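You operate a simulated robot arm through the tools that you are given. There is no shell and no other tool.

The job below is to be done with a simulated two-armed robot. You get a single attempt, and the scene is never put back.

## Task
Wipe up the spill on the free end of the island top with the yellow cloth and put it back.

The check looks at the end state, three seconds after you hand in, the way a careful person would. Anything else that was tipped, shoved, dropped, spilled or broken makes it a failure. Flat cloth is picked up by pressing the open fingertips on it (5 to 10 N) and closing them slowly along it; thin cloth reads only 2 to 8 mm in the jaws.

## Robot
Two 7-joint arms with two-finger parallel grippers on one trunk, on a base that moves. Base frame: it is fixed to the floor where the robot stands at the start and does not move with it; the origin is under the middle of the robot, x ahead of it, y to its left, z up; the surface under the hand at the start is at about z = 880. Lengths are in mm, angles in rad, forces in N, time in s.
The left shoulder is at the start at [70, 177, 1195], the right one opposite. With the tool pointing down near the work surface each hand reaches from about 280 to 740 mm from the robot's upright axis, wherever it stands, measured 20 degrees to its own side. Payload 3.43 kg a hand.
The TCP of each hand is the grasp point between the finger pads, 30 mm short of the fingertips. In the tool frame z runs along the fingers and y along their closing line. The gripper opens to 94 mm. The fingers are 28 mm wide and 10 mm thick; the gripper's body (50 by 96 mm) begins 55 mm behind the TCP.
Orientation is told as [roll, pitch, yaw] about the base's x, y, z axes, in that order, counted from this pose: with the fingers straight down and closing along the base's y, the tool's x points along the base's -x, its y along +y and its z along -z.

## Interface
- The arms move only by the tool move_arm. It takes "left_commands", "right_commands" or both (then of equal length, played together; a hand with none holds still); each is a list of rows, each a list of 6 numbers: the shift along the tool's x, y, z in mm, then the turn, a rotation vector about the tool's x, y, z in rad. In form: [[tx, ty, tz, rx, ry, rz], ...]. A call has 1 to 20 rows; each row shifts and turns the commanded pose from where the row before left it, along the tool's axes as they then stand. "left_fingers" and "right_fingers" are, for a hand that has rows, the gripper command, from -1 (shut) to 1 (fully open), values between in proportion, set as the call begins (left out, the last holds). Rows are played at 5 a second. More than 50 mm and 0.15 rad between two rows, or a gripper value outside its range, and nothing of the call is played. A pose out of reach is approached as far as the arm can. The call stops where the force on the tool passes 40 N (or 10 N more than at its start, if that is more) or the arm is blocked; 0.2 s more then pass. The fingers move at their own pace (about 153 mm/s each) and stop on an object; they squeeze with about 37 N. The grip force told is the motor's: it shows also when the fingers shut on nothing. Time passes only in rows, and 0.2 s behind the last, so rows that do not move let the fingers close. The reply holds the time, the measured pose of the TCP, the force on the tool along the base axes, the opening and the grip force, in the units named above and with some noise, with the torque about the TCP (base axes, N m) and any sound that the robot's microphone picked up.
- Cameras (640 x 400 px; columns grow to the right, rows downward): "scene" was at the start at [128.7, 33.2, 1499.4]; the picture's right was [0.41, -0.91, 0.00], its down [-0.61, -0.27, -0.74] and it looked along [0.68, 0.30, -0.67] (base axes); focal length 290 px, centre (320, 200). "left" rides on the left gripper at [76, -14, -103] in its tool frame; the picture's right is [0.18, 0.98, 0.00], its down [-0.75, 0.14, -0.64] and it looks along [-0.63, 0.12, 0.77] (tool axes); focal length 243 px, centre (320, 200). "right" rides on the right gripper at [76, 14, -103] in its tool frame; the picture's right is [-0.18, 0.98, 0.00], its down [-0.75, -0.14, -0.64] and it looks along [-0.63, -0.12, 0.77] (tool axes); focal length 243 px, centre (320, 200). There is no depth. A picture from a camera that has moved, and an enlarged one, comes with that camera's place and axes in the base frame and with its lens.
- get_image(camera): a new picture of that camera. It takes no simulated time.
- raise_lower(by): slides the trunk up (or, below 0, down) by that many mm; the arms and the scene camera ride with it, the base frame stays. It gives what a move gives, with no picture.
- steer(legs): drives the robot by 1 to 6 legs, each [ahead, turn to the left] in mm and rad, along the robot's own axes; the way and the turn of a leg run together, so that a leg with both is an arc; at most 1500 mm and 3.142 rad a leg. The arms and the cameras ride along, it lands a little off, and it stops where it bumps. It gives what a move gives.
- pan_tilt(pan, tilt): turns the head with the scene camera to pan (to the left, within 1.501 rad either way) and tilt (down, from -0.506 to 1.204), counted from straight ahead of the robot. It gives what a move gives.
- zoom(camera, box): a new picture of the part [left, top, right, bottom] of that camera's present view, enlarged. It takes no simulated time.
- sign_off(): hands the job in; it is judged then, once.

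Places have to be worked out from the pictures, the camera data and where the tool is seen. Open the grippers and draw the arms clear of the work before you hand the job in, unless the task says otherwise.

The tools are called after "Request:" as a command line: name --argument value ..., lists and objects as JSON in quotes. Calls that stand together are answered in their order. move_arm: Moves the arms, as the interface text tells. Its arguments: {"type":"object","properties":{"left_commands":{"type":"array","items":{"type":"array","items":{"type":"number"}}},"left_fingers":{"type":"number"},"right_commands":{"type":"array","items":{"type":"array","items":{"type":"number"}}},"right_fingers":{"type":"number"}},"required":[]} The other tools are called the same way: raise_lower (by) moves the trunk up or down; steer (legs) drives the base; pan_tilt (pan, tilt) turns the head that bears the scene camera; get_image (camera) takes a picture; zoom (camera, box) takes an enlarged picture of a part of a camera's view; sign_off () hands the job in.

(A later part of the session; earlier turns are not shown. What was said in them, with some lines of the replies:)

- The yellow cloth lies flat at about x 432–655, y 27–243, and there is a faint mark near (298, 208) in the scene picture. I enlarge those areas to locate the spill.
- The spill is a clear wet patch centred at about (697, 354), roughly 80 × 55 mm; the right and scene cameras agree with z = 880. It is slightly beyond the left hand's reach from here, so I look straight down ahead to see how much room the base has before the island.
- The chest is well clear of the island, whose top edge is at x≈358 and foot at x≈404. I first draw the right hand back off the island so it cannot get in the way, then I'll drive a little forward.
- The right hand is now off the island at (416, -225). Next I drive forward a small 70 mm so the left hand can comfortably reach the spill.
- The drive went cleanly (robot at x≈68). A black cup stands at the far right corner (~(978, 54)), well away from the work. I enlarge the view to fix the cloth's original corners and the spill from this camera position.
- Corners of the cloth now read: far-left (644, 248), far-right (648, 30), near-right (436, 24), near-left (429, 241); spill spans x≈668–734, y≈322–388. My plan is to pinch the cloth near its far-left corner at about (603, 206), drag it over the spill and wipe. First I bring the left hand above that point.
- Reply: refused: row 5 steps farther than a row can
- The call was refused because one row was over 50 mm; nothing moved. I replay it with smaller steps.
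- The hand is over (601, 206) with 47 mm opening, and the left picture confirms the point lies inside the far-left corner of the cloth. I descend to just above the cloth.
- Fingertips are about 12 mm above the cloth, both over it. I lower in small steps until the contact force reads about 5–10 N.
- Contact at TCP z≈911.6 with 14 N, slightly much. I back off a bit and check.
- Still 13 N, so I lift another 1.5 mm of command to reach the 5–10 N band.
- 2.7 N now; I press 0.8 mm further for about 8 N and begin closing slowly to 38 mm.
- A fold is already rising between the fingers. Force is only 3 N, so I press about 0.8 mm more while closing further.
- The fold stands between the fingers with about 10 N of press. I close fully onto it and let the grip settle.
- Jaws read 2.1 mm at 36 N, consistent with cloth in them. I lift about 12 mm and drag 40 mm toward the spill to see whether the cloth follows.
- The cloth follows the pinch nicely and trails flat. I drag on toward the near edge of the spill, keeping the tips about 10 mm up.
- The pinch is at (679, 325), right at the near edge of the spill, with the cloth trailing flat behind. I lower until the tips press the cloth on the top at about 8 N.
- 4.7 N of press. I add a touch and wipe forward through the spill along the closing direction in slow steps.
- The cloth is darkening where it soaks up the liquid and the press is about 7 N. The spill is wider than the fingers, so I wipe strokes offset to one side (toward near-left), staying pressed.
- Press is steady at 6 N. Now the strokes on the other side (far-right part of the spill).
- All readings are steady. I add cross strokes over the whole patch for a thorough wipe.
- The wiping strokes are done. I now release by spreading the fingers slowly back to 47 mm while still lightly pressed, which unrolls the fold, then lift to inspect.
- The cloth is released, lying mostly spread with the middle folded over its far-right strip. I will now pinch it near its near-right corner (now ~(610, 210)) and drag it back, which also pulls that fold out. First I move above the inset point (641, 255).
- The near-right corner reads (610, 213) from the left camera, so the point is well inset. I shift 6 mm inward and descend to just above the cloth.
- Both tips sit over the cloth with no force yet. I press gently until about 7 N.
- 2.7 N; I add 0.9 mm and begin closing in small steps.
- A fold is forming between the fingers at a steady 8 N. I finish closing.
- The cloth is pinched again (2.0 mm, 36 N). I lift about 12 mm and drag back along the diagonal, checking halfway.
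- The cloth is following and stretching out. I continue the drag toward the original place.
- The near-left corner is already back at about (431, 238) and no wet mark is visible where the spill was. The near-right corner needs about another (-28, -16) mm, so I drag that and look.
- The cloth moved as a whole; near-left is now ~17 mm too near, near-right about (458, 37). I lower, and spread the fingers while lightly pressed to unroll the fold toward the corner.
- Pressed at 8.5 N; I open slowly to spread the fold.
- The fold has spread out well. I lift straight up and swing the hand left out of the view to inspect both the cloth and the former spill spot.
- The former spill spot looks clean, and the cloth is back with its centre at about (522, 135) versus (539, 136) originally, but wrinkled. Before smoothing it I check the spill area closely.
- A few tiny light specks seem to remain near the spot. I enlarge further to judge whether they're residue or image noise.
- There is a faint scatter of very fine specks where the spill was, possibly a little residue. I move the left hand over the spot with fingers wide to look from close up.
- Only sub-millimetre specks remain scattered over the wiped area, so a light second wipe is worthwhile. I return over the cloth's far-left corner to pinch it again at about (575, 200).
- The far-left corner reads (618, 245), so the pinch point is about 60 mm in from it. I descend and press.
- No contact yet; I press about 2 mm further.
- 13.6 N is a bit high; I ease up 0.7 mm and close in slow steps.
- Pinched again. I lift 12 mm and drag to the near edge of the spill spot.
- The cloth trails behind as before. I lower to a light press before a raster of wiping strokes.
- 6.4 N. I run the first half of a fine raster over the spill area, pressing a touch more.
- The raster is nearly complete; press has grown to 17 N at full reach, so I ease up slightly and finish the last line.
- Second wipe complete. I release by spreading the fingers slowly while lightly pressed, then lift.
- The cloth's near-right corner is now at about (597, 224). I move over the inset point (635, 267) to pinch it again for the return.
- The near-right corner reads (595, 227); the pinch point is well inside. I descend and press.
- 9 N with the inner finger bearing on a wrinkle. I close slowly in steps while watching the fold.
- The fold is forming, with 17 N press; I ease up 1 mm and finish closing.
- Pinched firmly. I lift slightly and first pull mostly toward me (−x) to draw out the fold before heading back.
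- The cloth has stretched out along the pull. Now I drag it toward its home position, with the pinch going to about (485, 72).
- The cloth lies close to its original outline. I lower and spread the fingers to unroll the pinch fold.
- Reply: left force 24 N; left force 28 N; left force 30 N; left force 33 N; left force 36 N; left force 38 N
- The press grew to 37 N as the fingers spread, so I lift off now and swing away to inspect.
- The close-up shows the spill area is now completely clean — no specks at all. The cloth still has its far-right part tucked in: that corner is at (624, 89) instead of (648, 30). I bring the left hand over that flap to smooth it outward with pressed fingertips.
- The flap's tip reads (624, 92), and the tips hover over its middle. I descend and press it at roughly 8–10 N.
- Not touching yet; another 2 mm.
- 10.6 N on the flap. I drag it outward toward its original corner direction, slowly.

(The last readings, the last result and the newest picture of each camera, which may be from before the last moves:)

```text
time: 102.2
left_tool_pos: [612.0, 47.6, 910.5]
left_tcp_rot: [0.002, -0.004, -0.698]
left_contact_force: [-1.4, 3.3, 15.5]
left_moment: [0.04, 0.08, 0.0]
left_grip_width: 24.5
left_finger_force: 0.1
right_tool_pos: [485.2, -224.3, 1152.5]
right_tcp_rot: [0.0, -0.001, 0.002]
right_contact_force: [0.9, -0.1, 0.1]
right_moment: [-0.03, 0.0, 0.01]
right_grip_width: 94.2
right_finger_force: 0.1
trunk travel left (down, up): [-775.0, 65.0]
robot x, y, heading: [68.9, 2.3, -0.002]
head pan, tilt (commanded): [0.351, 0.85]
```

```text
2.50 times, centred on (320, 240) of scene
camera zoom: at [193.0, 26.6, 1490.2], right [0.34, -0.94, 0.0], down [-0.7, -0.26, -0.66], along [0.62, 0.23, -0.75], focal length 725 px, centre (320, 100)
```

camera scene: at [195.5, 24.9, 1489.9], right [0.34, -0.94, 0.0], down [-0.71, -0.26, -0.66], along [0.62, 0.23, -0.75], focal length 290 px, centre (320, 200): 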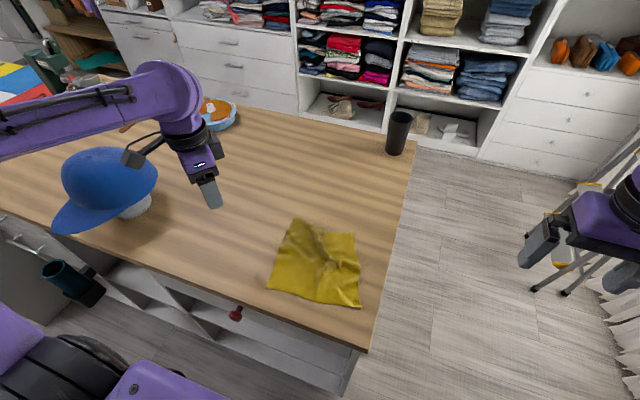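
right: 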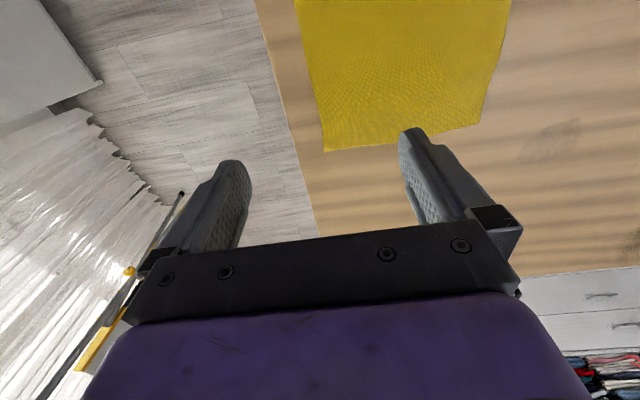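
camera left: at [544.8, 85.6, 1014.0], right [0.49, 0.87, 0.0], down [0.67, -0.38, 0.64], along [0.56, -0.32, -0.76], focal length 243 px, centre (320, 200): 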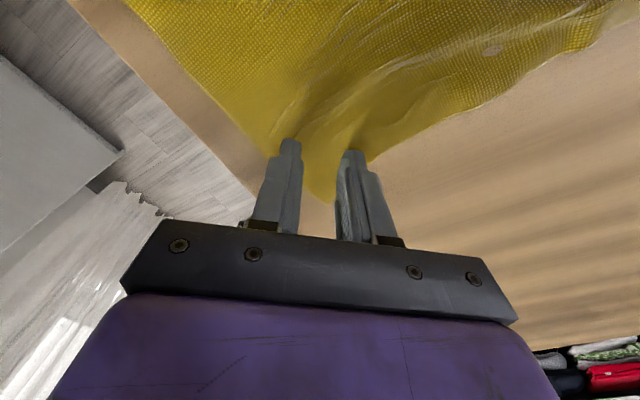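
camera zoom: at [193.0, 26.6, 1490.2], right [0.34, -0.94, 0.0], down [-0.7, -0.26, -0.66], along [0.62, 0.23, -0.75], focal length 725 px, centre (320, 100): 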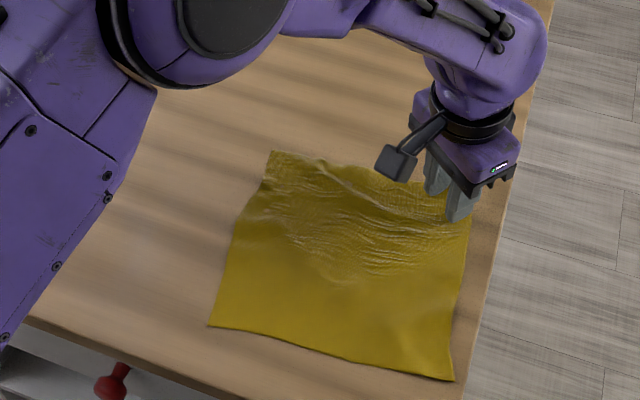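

That unrolled the cloth beautifully — it's nearly flat now. Far-right is at about (647, 35), near its original spot; far-left at (611, 233) still needs a pull of about (+33, +15). I lift and move over the far-left part.

Request:
move_arm --left_commands '[[0, 0, -4, 0, 0, 0], [0, 0, -30, 0, 0, 0], [0, 0, -30, 0, 0, 0], [29, 24, 0, 0, 0, 0], [29, 24, 0, 0, 0, 0], [29, 24, 0, 0, 0, 0], [30, 24, 0, 0, 0, 0], [0, 0, 0, 0, 0, 0]]'

Request:
get_image --camera "left"

Request:
zoom --camera "scene" --box '[220, 160, 420, 320]'

```text
time: 104.0
left_tool_pos: [584.6, 193.9, 975.5]
left_tcp_rot: [0.003, -0.001, -0.699]
left_contact_force: [-0.1, -0.1, 0.1]
left_moment: [0.05, 0.01, -0.01]
left_grip_width: 25.0
left_finger_force: 0.1
right_tool_pos: [486.1, -225.0, 1150.1]
right_tcp_rot: [0.002, 0.0, 0.0]
right_contact_force: [0.1, 0.1, 0.0]
right_moment: [0.05, -0.03, -0.01]
right_grip_width: 94.0
right_finger_force: 0.0
trunk travel left (down, up): [-775.0, 65.0]
robot x, y, heading: [68.6, 1.5, -0.001]
head pan, tilt (commanded): [0.351, 0.85]
```

```text
taken
camera left: at [518.4, 232.1, 1078.0], right [0.49, 0.87, 0.0], down [0.67, -0.38, 0.64], along [0.56, -0.32, -0.77], focal length 243 px, centre (320, 200)
```

left: 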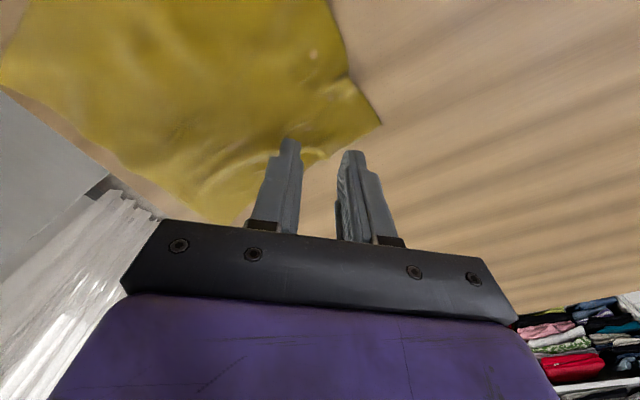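

```text
2.50 times, centred on (320, 240) of scene
camera zoom: at [195.5, 25.1, 1489.9], right [0.34, -0.94, 0.0], down [-0.71, -0.26, -0.66], along [0.62, 0.23, -0.75], focal length 725 px, centre (320, 100)
```

zoom: 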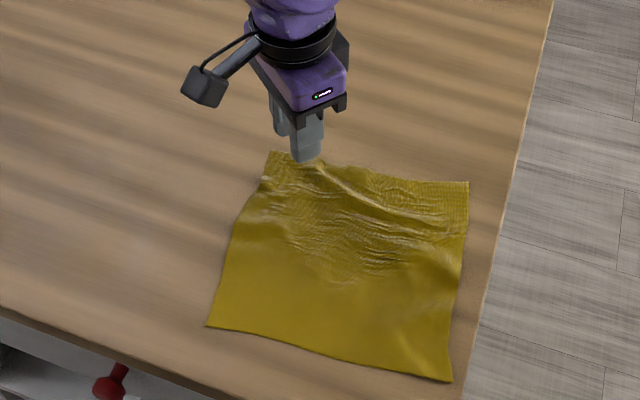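

Corners now: near-left (416, 212), near-right (443, -3), far-right (647, 28), far-left (616, 235). I press on the far-left part here and will pull it by about (+30, +15).

Request:
move_arm --left_commands '[[0, 0, 30, 0, 0, 0], [0, 0, 20, 0, 0, 0], [0, 0, 8, 0, 0, 0], [0, 0, 4, 0, 0, 0], [0, 0, 2, 0, 0, 0], [0, 0, 1, 0, 0, 0], [0, 0, 0, 0, 0, 0]]'

```text
time: 105.6
left_tool_pos: [585.1, 195.2, 911.3]
left_tcp_rot: [0.002, -0.006, -0.699]
left_contact_force: [1.7, 2.4, 17.6]
left_moment: [0.0, 0.08, 0.02]
left_grip_width: 24.4
left_finger_force: 0.0
right_tool_pos: [484.7, -224.3, 1151.8]
right_tcp_rot: [0.002, -0.001, 0.001]
right_contact_force: [-0.8, 0.0, 0.1]
right_moment: [0.03, -0.02, -0.01]
right_grip_width: 94.0
right_finger_force: 0.1
trunk travel left (down, up): [-775.0, 65.0]
robot x, y, heading: [72.5, 4.6, -0.003]
head pan, tilt (commanded): [0.351, 0.85]
```

17.6 N; I ease slightly and drag outward by (+30, +15) in small steps.

Request:
move_arm --left_commands '[[0, 0, -0.7, 0, 0, 0], [-2.6, 6, 0, 0, 0, 0], [-2.6, 6, 0, 0, 0, 0], [-2.6, 6, 0, 0, 0, 0], [-2.7, 6, 0, 0, 0, 0], [-2.7, 6.5, 0, 0, 0, 0], [0, 0, 0, 0, 0, 0]]'

Request:
get_image --camera "left"

Request:
zoom --camera "scene" --box '[220, 160, 420, 320]'

```text
time: 107.2
left_tool_pos: [614.8, 210.1, 911.7]
left_tcp_rot: [0.003, 0.0, -0.7]
left_contact_force: [-3.7, -1.7, 9.9]
left_moment: [-0.09, 0.18, -0.02]
left_grip_width: 25.7
left_finger_force: 1.2
right_tool_pos: [484.0, -225.1, 1151.3]
right_tcp_rot: [0.001, 0.0, 0.0]
right_contact_force: [-0.1, 0.5, 0.2]
right_moment: [-0.03, -0.06, 0.01]
right_grip_width: 93.6
right_finger_force: 0.1
trunk travel left (down, up): [-775.0, 65.0]
robot x, y, heading: [72.5, 1.2, 0.0]
head pan, tilt (commanded): [0.351, 0.85]
```

```text
taken
camera left: at [547.3, 248.5, 1014.1], right [0.49, 0.87, 0.0], down [0.67, -0.38, 0.64], along [0.56, -0.31, -0.77], focal length 243 px, centre (320, 200)
```

left: 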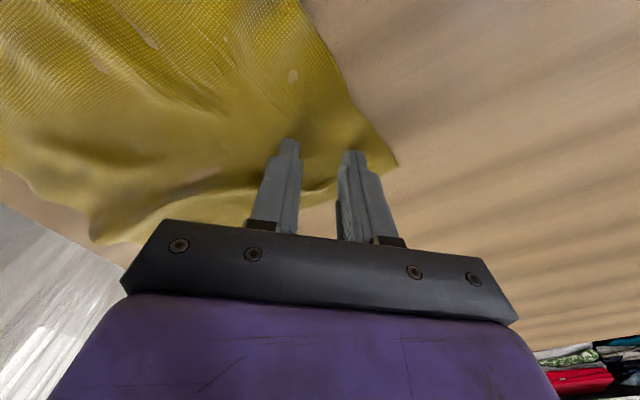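

```text
2.50 times, centred on (320, 240) of scene
camera zoom: at [193.0, 24.7, 1490.1], right [0.34, -0.94, 0.0], down [-0.7, -0.26, -0.66], along [0.62, 0.23, -0.75], focal length 725 px, centre (320, 100)
```

zoom: 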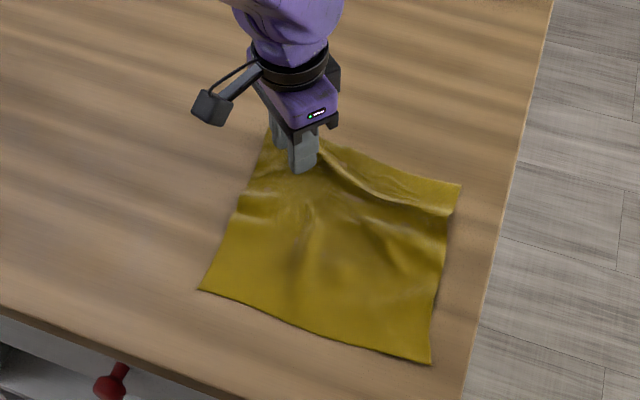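

Now the outline is almost exactly home: centre ≈ (543, 135) vs (539, 136); far-left is right on, and the near edge is ~13 mm too far in. I lift, turn the fingers to lie along the near edge, and open wide to pull that edge back gently.

Request:
move_arm --left_commands '[[0, 0, -4, 0, 0, 0], [0, 0, -30, 0, 0, 0], [0, 0, -36, 0, 0, 0], [13, -38, 0, 0, 0, 0], [13, -38, 0, 0, 0, 0], [13, -38, 0, 0, 0, 0], [13, -38, 0, 0, 0, 0], [0, 0, 0, 0, 0, -0.14], [0, 0, 0, 0, 0, -0.14], [0, 0, 0, 0, 0, -0.14], [0, 0, 0, 0, 0, -0.14], [0, 0, 0, 0, 0, -0.14], [0, 0, 0, 0, 0, 0]]' --left_fingers -0.47

Request:
move_arm --left_commands '[[0, 0, 0, 0, 0, 0], [0, 0, 0, 0, 0, 0]]' --left_fingers 1.0

Request:
get_image --camera "left"

Request:
zoom --camera "scene" --box '[220, 160, 420, 320]'

```text
time: 110.0
left_tool_pos: [476.3, 126.4, 979.2]
left_tcp_rot: [0.0, -0.001, 0.002]
left_contact_force: [0.0, 0.3, -0.8]
left_moment: [0.02, 0.01, -0.01]
left_grip_width: 25.1
left_finger_force: 0.1
right_tool_pos: [486.1, -225.7, 1150.1]
right_tcp_rot: [0.002, 0.001, 0.002]
right_contact_force: [-0.4, -0.2, -0.3]
right_moment: [-0.02, -0.02, -0.01]
right_grip_width: 94.2
right_finger_force: 0.1
trunk travel left (down, up): [-775.0, 65.0]
robot x, y, heading: [67.1, 2.9, 0.002]
head pan, tilt (commanded): [0.351, 0.85]
```

```text
time: 110.6
left_tool_pos: [477.0, 126.0, 980.5]
left_tcp_rot: [0.0, 0.0, 0.001]
left_contact_force: [-0.1, -1.0, -0.4]
left_moment: [0.0, 0.01, 0.01]
left_grip_width: 94.1
left_finger_force: 0.0
right_tool_pos: [484.5, -224.6, 1151.5]
right_tcp_rot: [0.002, 0.0, 0.0]
right_contact_force: [-0.1, 0.8, -0.3]
right_moment: [0.01, 0.02, 0.0]
right_grip_width: 94.0
right_finger_force: 0.1
trunk travel left (down, up): [-775.0, 65.0]
robot x, y, heading: [69.9, -1.5, 0.0]
head pan, tilt (commanded): [0.351, 0.85]
```

```text
taken
camera left: at [401.5, 112.8, 1083.0], right [-0.18, 0.98, 0.0], down [0.75, 0.14, 0.64], along [0.63, 0.12, -0.77], focal length 243 px, centre (320, 200)
```

left: 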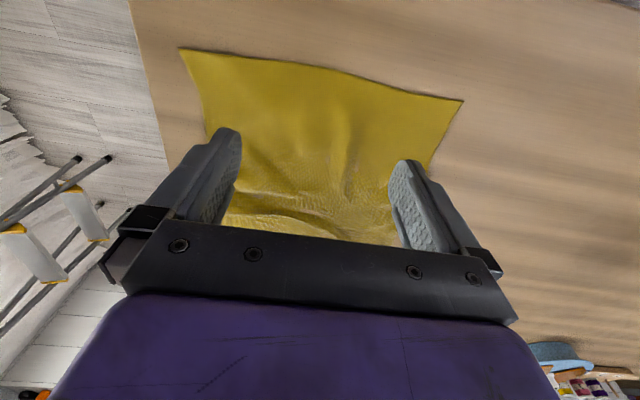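

```text
2.50 times, centred on (320, 240) of scene
camera zoom: at [195.5, 26.0, 1489.9], right [0.34, -0.94, 0.0], down [-0.71, -0.26, -0.66], along [0.62, 0.23, -0.75], focal length 725 px, centre (320, 100)
```

zoom: 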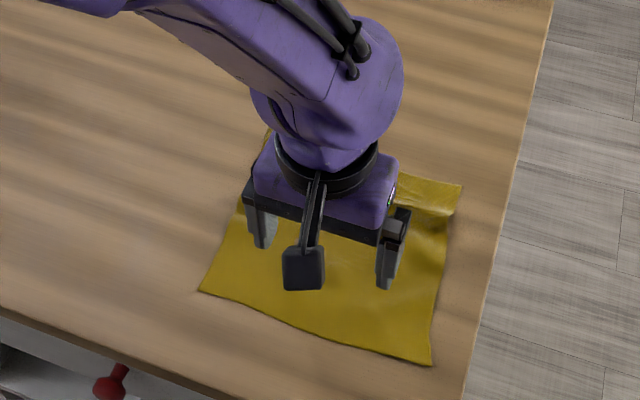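

The near edge runs from (444, 238) to (448, 21). I press both tips near it and pull toward me by about 13 mm.

Request:
move_arm --left_commands '[[0, 0, 30, 0, 0, 0], [0, 0, 22, 0, 0, 0], [0, 0, 8, 0, 0, 0], [0, 0, 4, 0, 0, 0], [0, 0, 3, 0, 0, 0], [0, 0, 2, 0, 0, 0], [0, 0, 0, 0, 0, 0]]'

```text
time: 112.2
left_tool_pos: [477.8, 128.6, 910.0]
left_tcp_rot: [-0.001, -0.002, -0.001]
left_contact_force: [0.5, 0.5, 1.9]
left_moment: [-0.05, -0.02, -0.04]
left_grip_width: 93.9
left_finger_force: 0.0
right_tool_pos: [487.8, -225.7, 1151.0]
right_tcp_rot: [0.001, 0.001, 0.0]
right_contact_force: [0.2, 1.1, 0.3]
right_moment: [-0.01, -0.04, 0.01]
right_grip_width: 94.3
right_finger_force: 0.1
trunk travel left (down, up): [-775.0, 65.0]
robot x, y, heading: [70.8, 1.6, -0.0]
head pan, tilt (commanded): [0.351, 0.85]
```

Just touching at 1.9 N; I press 1.3 mm more and drag 14 mm toward me.

Request:
move_arm --left_commands '[[0, 0, 1.3, 0, 0, 0], [0, 0, 0, 0, 0, 0], [3, 1, 0, 0, 0, 0], [3, 1, 0, 0, 0, 0], [3, 1, 0, 0, 0, 0], [3, 1, 0, 0, 0, 0], [2, 0, 0, 0, 0, 0], [0, 0, 0, 0, 0, 0]]'

Request:
get_image --camera "left"

Request:
zoom --camera "scene" --box '[220, 160, 420, 320]'

```text
time: 114.0
left_tool_pos: [463.3, 130.0, 911.1]
left_tcp_rot: [-0.001, -0.004, 0.001]
left_contact_force: [9.9, -1.2, 37.4]
left_moment: [-0.78, -0.08, 0.13]
left_grip_width: 93.9
left_finger_force: 0.1
right_tool_pos: [483.4, -224.8, 1152.9]
right_tcp_rot: [0.003, -0.002, 0.0]
right_contact_force: [-0.6, 0.6, -0.2]
right_moment: [-0.02, -0.01, 0.01]
right_grip_width: 94.2
right_finger_force: 0.1
trunk travel left (down, up): [-775.0, 65.0]
robot x, y, heading: [71.2, -1.4, -0.001]
head pan, tilt (commanded): [0.351, 0.85]
```

```text
taken
camera left: at [387.0, 116.4, 1013.8], right [-0.19, 0.98, 0.0], down [0.75, 0.14, 0.65], along [0.63, 0.12, -0.76], focal length 243 px, centre (320, 200)
```

left: 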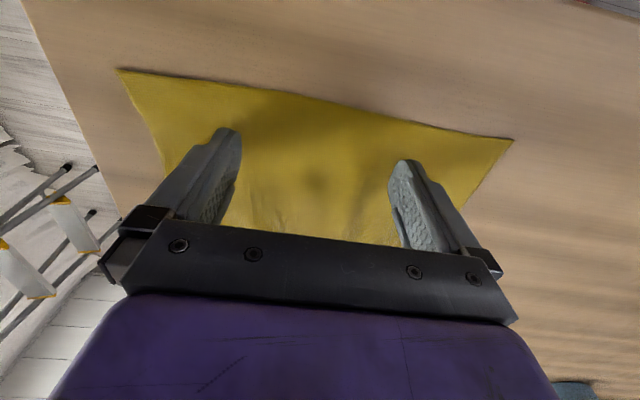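

```text
2.50 times, centred on (320, 240) of scene
camera zoom: at [193.5, 24.5, 1490.3], right [0.34, -0.94, 0.0], down [-0.7, -0.26, -0.66], along [0.62, 0.23, -0.75], focal length 725 px, centre (320, 100)
```

zoom: 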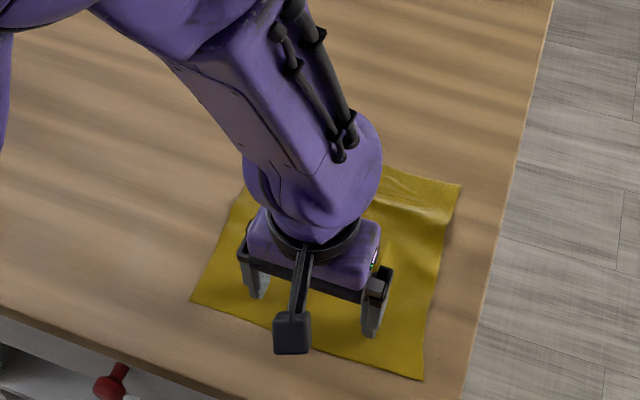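

Near-left now reads (430, 242) and near-right (433, 24) — right on the original spots. I lift straight up and swing clear to check the whole cloth.

Request:
move_arm --left_commands '[[0, 0, -3, 0, 0, 0], [0, 0, -30, 0, 0, 0], [0, 0, -40, 0, 0, 0], [0, 0, -45, 0, 0, 0], [0, 0, -45, 0, 0, 0], [0, 45, -10, 0, 0, 0], [0, 45, 0, 0, 0, 0], [0, 45, 0, 0, 0, 0], [0, 45, 0, 0, 0, 0], [0, 40, 0, 0, 0, 0], [0, 0, 0, 0, 0, 0]]'

Request:
zoom --camera "scene" --box '[220, 160, 420, 320]'

Request:
get_image --camera "left"

```text
time: 116.4
left_tool_pos: [463.3, 352.0, 1082.8]
left_tcp_rot: [0.002, -0.001, 0.002]
left_contact_force: [-0.1, -0.6, -0.2]
left_moment: [0.0, -0.02, 0.03]
left_grip_width: 94.1
left_finger_force: 0.1
right_tool_pos: [487.4, -227.2, 1151.9]
right_tcp_rot: [0.002, 0.0, 0.0]
right_contact_force: [0.1, -0.6, 0.4]
right_moment: [0.03, 0.0, 0.05]
right_grip_width: 94.1
right_finger_force: 0.1
trunk travel left (down, up): [-775.0, 65.0]
robot x, y, heading: [71.7, 0.7, -0.001]
head pan, tilt (commanded): [0.351, 0.85]
```

```text
2.50 times, centred on (320, 240) of scene
camera zoom: at [195.4, 24.4, 1489.9], right [0.34, -0.94, 0.0], down [-0.71, -0.26, -0.66], along [0.62, 0.23, -0.75], focal length 725 px, centre (320, 100)
```

zoom: 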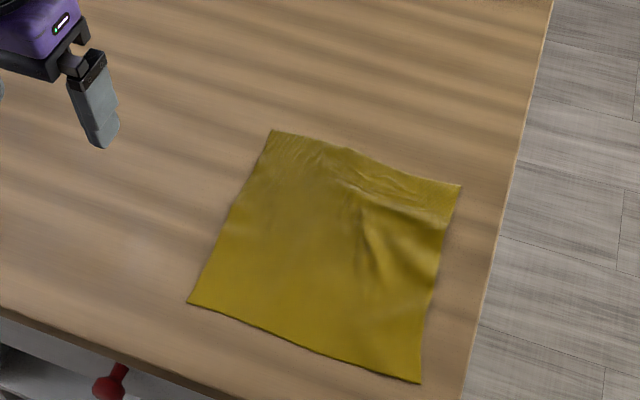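

```text
taken
camera left: at [386.8, 338.2, 1185.8], right [-0.19, 0.98, 0.0], down [0.75, 0.14, 0.64], along [0.63, 0.12, -0.77], focal length 243 px, centre (320, 200)
```

left: 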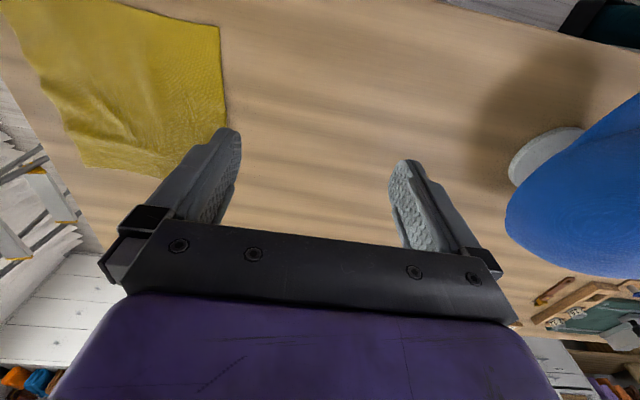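

The cloth now matches its original outline within a few millimetres and is nearly flat. I draw the left hand up and back clear of the work, then take final looks.

Request:
move_arm --left_commands '[[10, 10, -30, 0, 0, 0], [10, 15, -30, 0, 0, 0], [10, 15, -30, 0, 0, 0], [0, 0, 0, 0, 0, 0], [0, 0, 0, 0, 0, 0]]' --left_fingers 1.0

Request:
get_image --camera "scene"

Request:
zoom --camera "scene" --box '[235, 155, 325, 215]'

Request:
zoom --camera "scene" --box '[220, 180, 420, 320]'

```text
time: 117.6
left_tool_pos: [432.3, 392.7, 1173.0]
left_tcp_rot: [0.001, -0.001, 0.002]
left_contact_force: [0.9, 0.6, 0.2]
left_moment: [-0.01, 0.03, 0.01]
left_grip_width: 94.2
left_finger_force: 0.1
right_tool_pos: [486.4, -226.0, 1151.0]
right_tcp_rot: [0.002, -0.001, 0.0]
right_contact_force: [-0.4, -0.7, 0.5]
right_moment: [0.02, 0.02, -0.01]
right_grip_width: 93.9
right_finger_force: 0.1
trunk travel left (down, up): [-775.0, 65.0]
robot x, y, heading: [70.8, 3.3, 0.003]
head pan, tilt (commanded): [0.351, 0.85]
```

```text
taken
camera scene: at [195.6, 25.9, 1489.9], right [0.34, -0.94, 0.0], down [-0.71, -0.26, -0.66], along [0.62, 0.23, -0.75], focal length 290 px, centre (320, 200)
```

scene: 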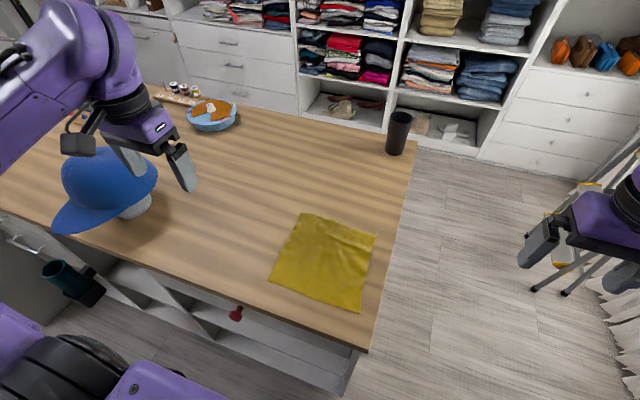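

```text
6.67 times, centred on (280, 185) of scene
camera zoom: at [195.6, 25.9, 1489.9], right [0.34, -0.94, 0.0], down [-0.71, -0.26, -0.66], along [0.62, 0.23, -0.75], focal length 1934 px, centre (587, 300)
```

zoom: 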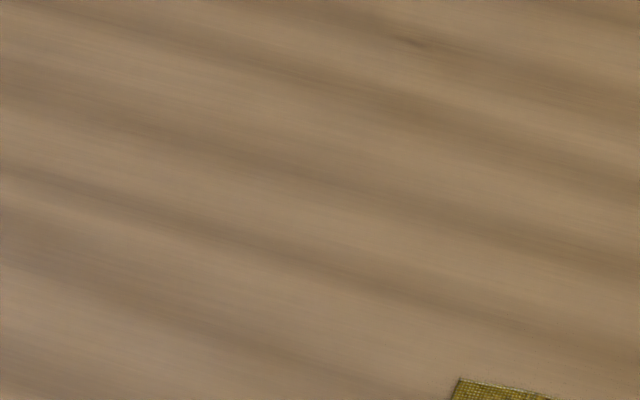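

```text
2.86 times, centred on (320, 250) of scene
camera zoom: at [195.6, 25.9, 1489.9], right [0.34, -0.94, 0.0], down [-0.71, -0.26, -0.66], along [0.62, 0.23, -0.75], focal length 829 px, centre (320, 57)
```

zoom: 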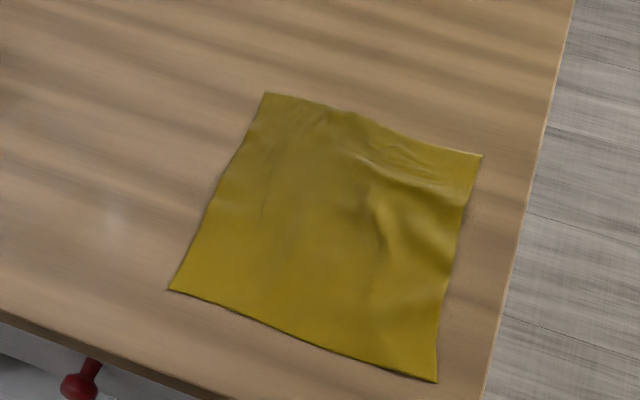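

The spill area is clean, the cloth is spread back on its original place, and the cap, tin, cup and everything else are undisturbed; both grippers are open and clear. I hand the job in.

Request:
sign_off

```text
The job is handed in.
```

I wiped up the spill with the yellow cloth and put the cloth back where it was. The job is handed in.

- **Spill:** The first pass left a few fine specks, so I wiped the area a second time. A close-up then showed no marks left.
- **Cloth:** All four corners are within about 10 mm of where they started. It lies nearly flat, with a few small wrinkles near its far-right corner.
- **Other items:** In the final pictures the cap, tin and black cup looked undisturbed.
- **Robot:** I drove the base about 70 mm forward to reach the spill and left it there. Both grippers are open and the arms are clear of the work.
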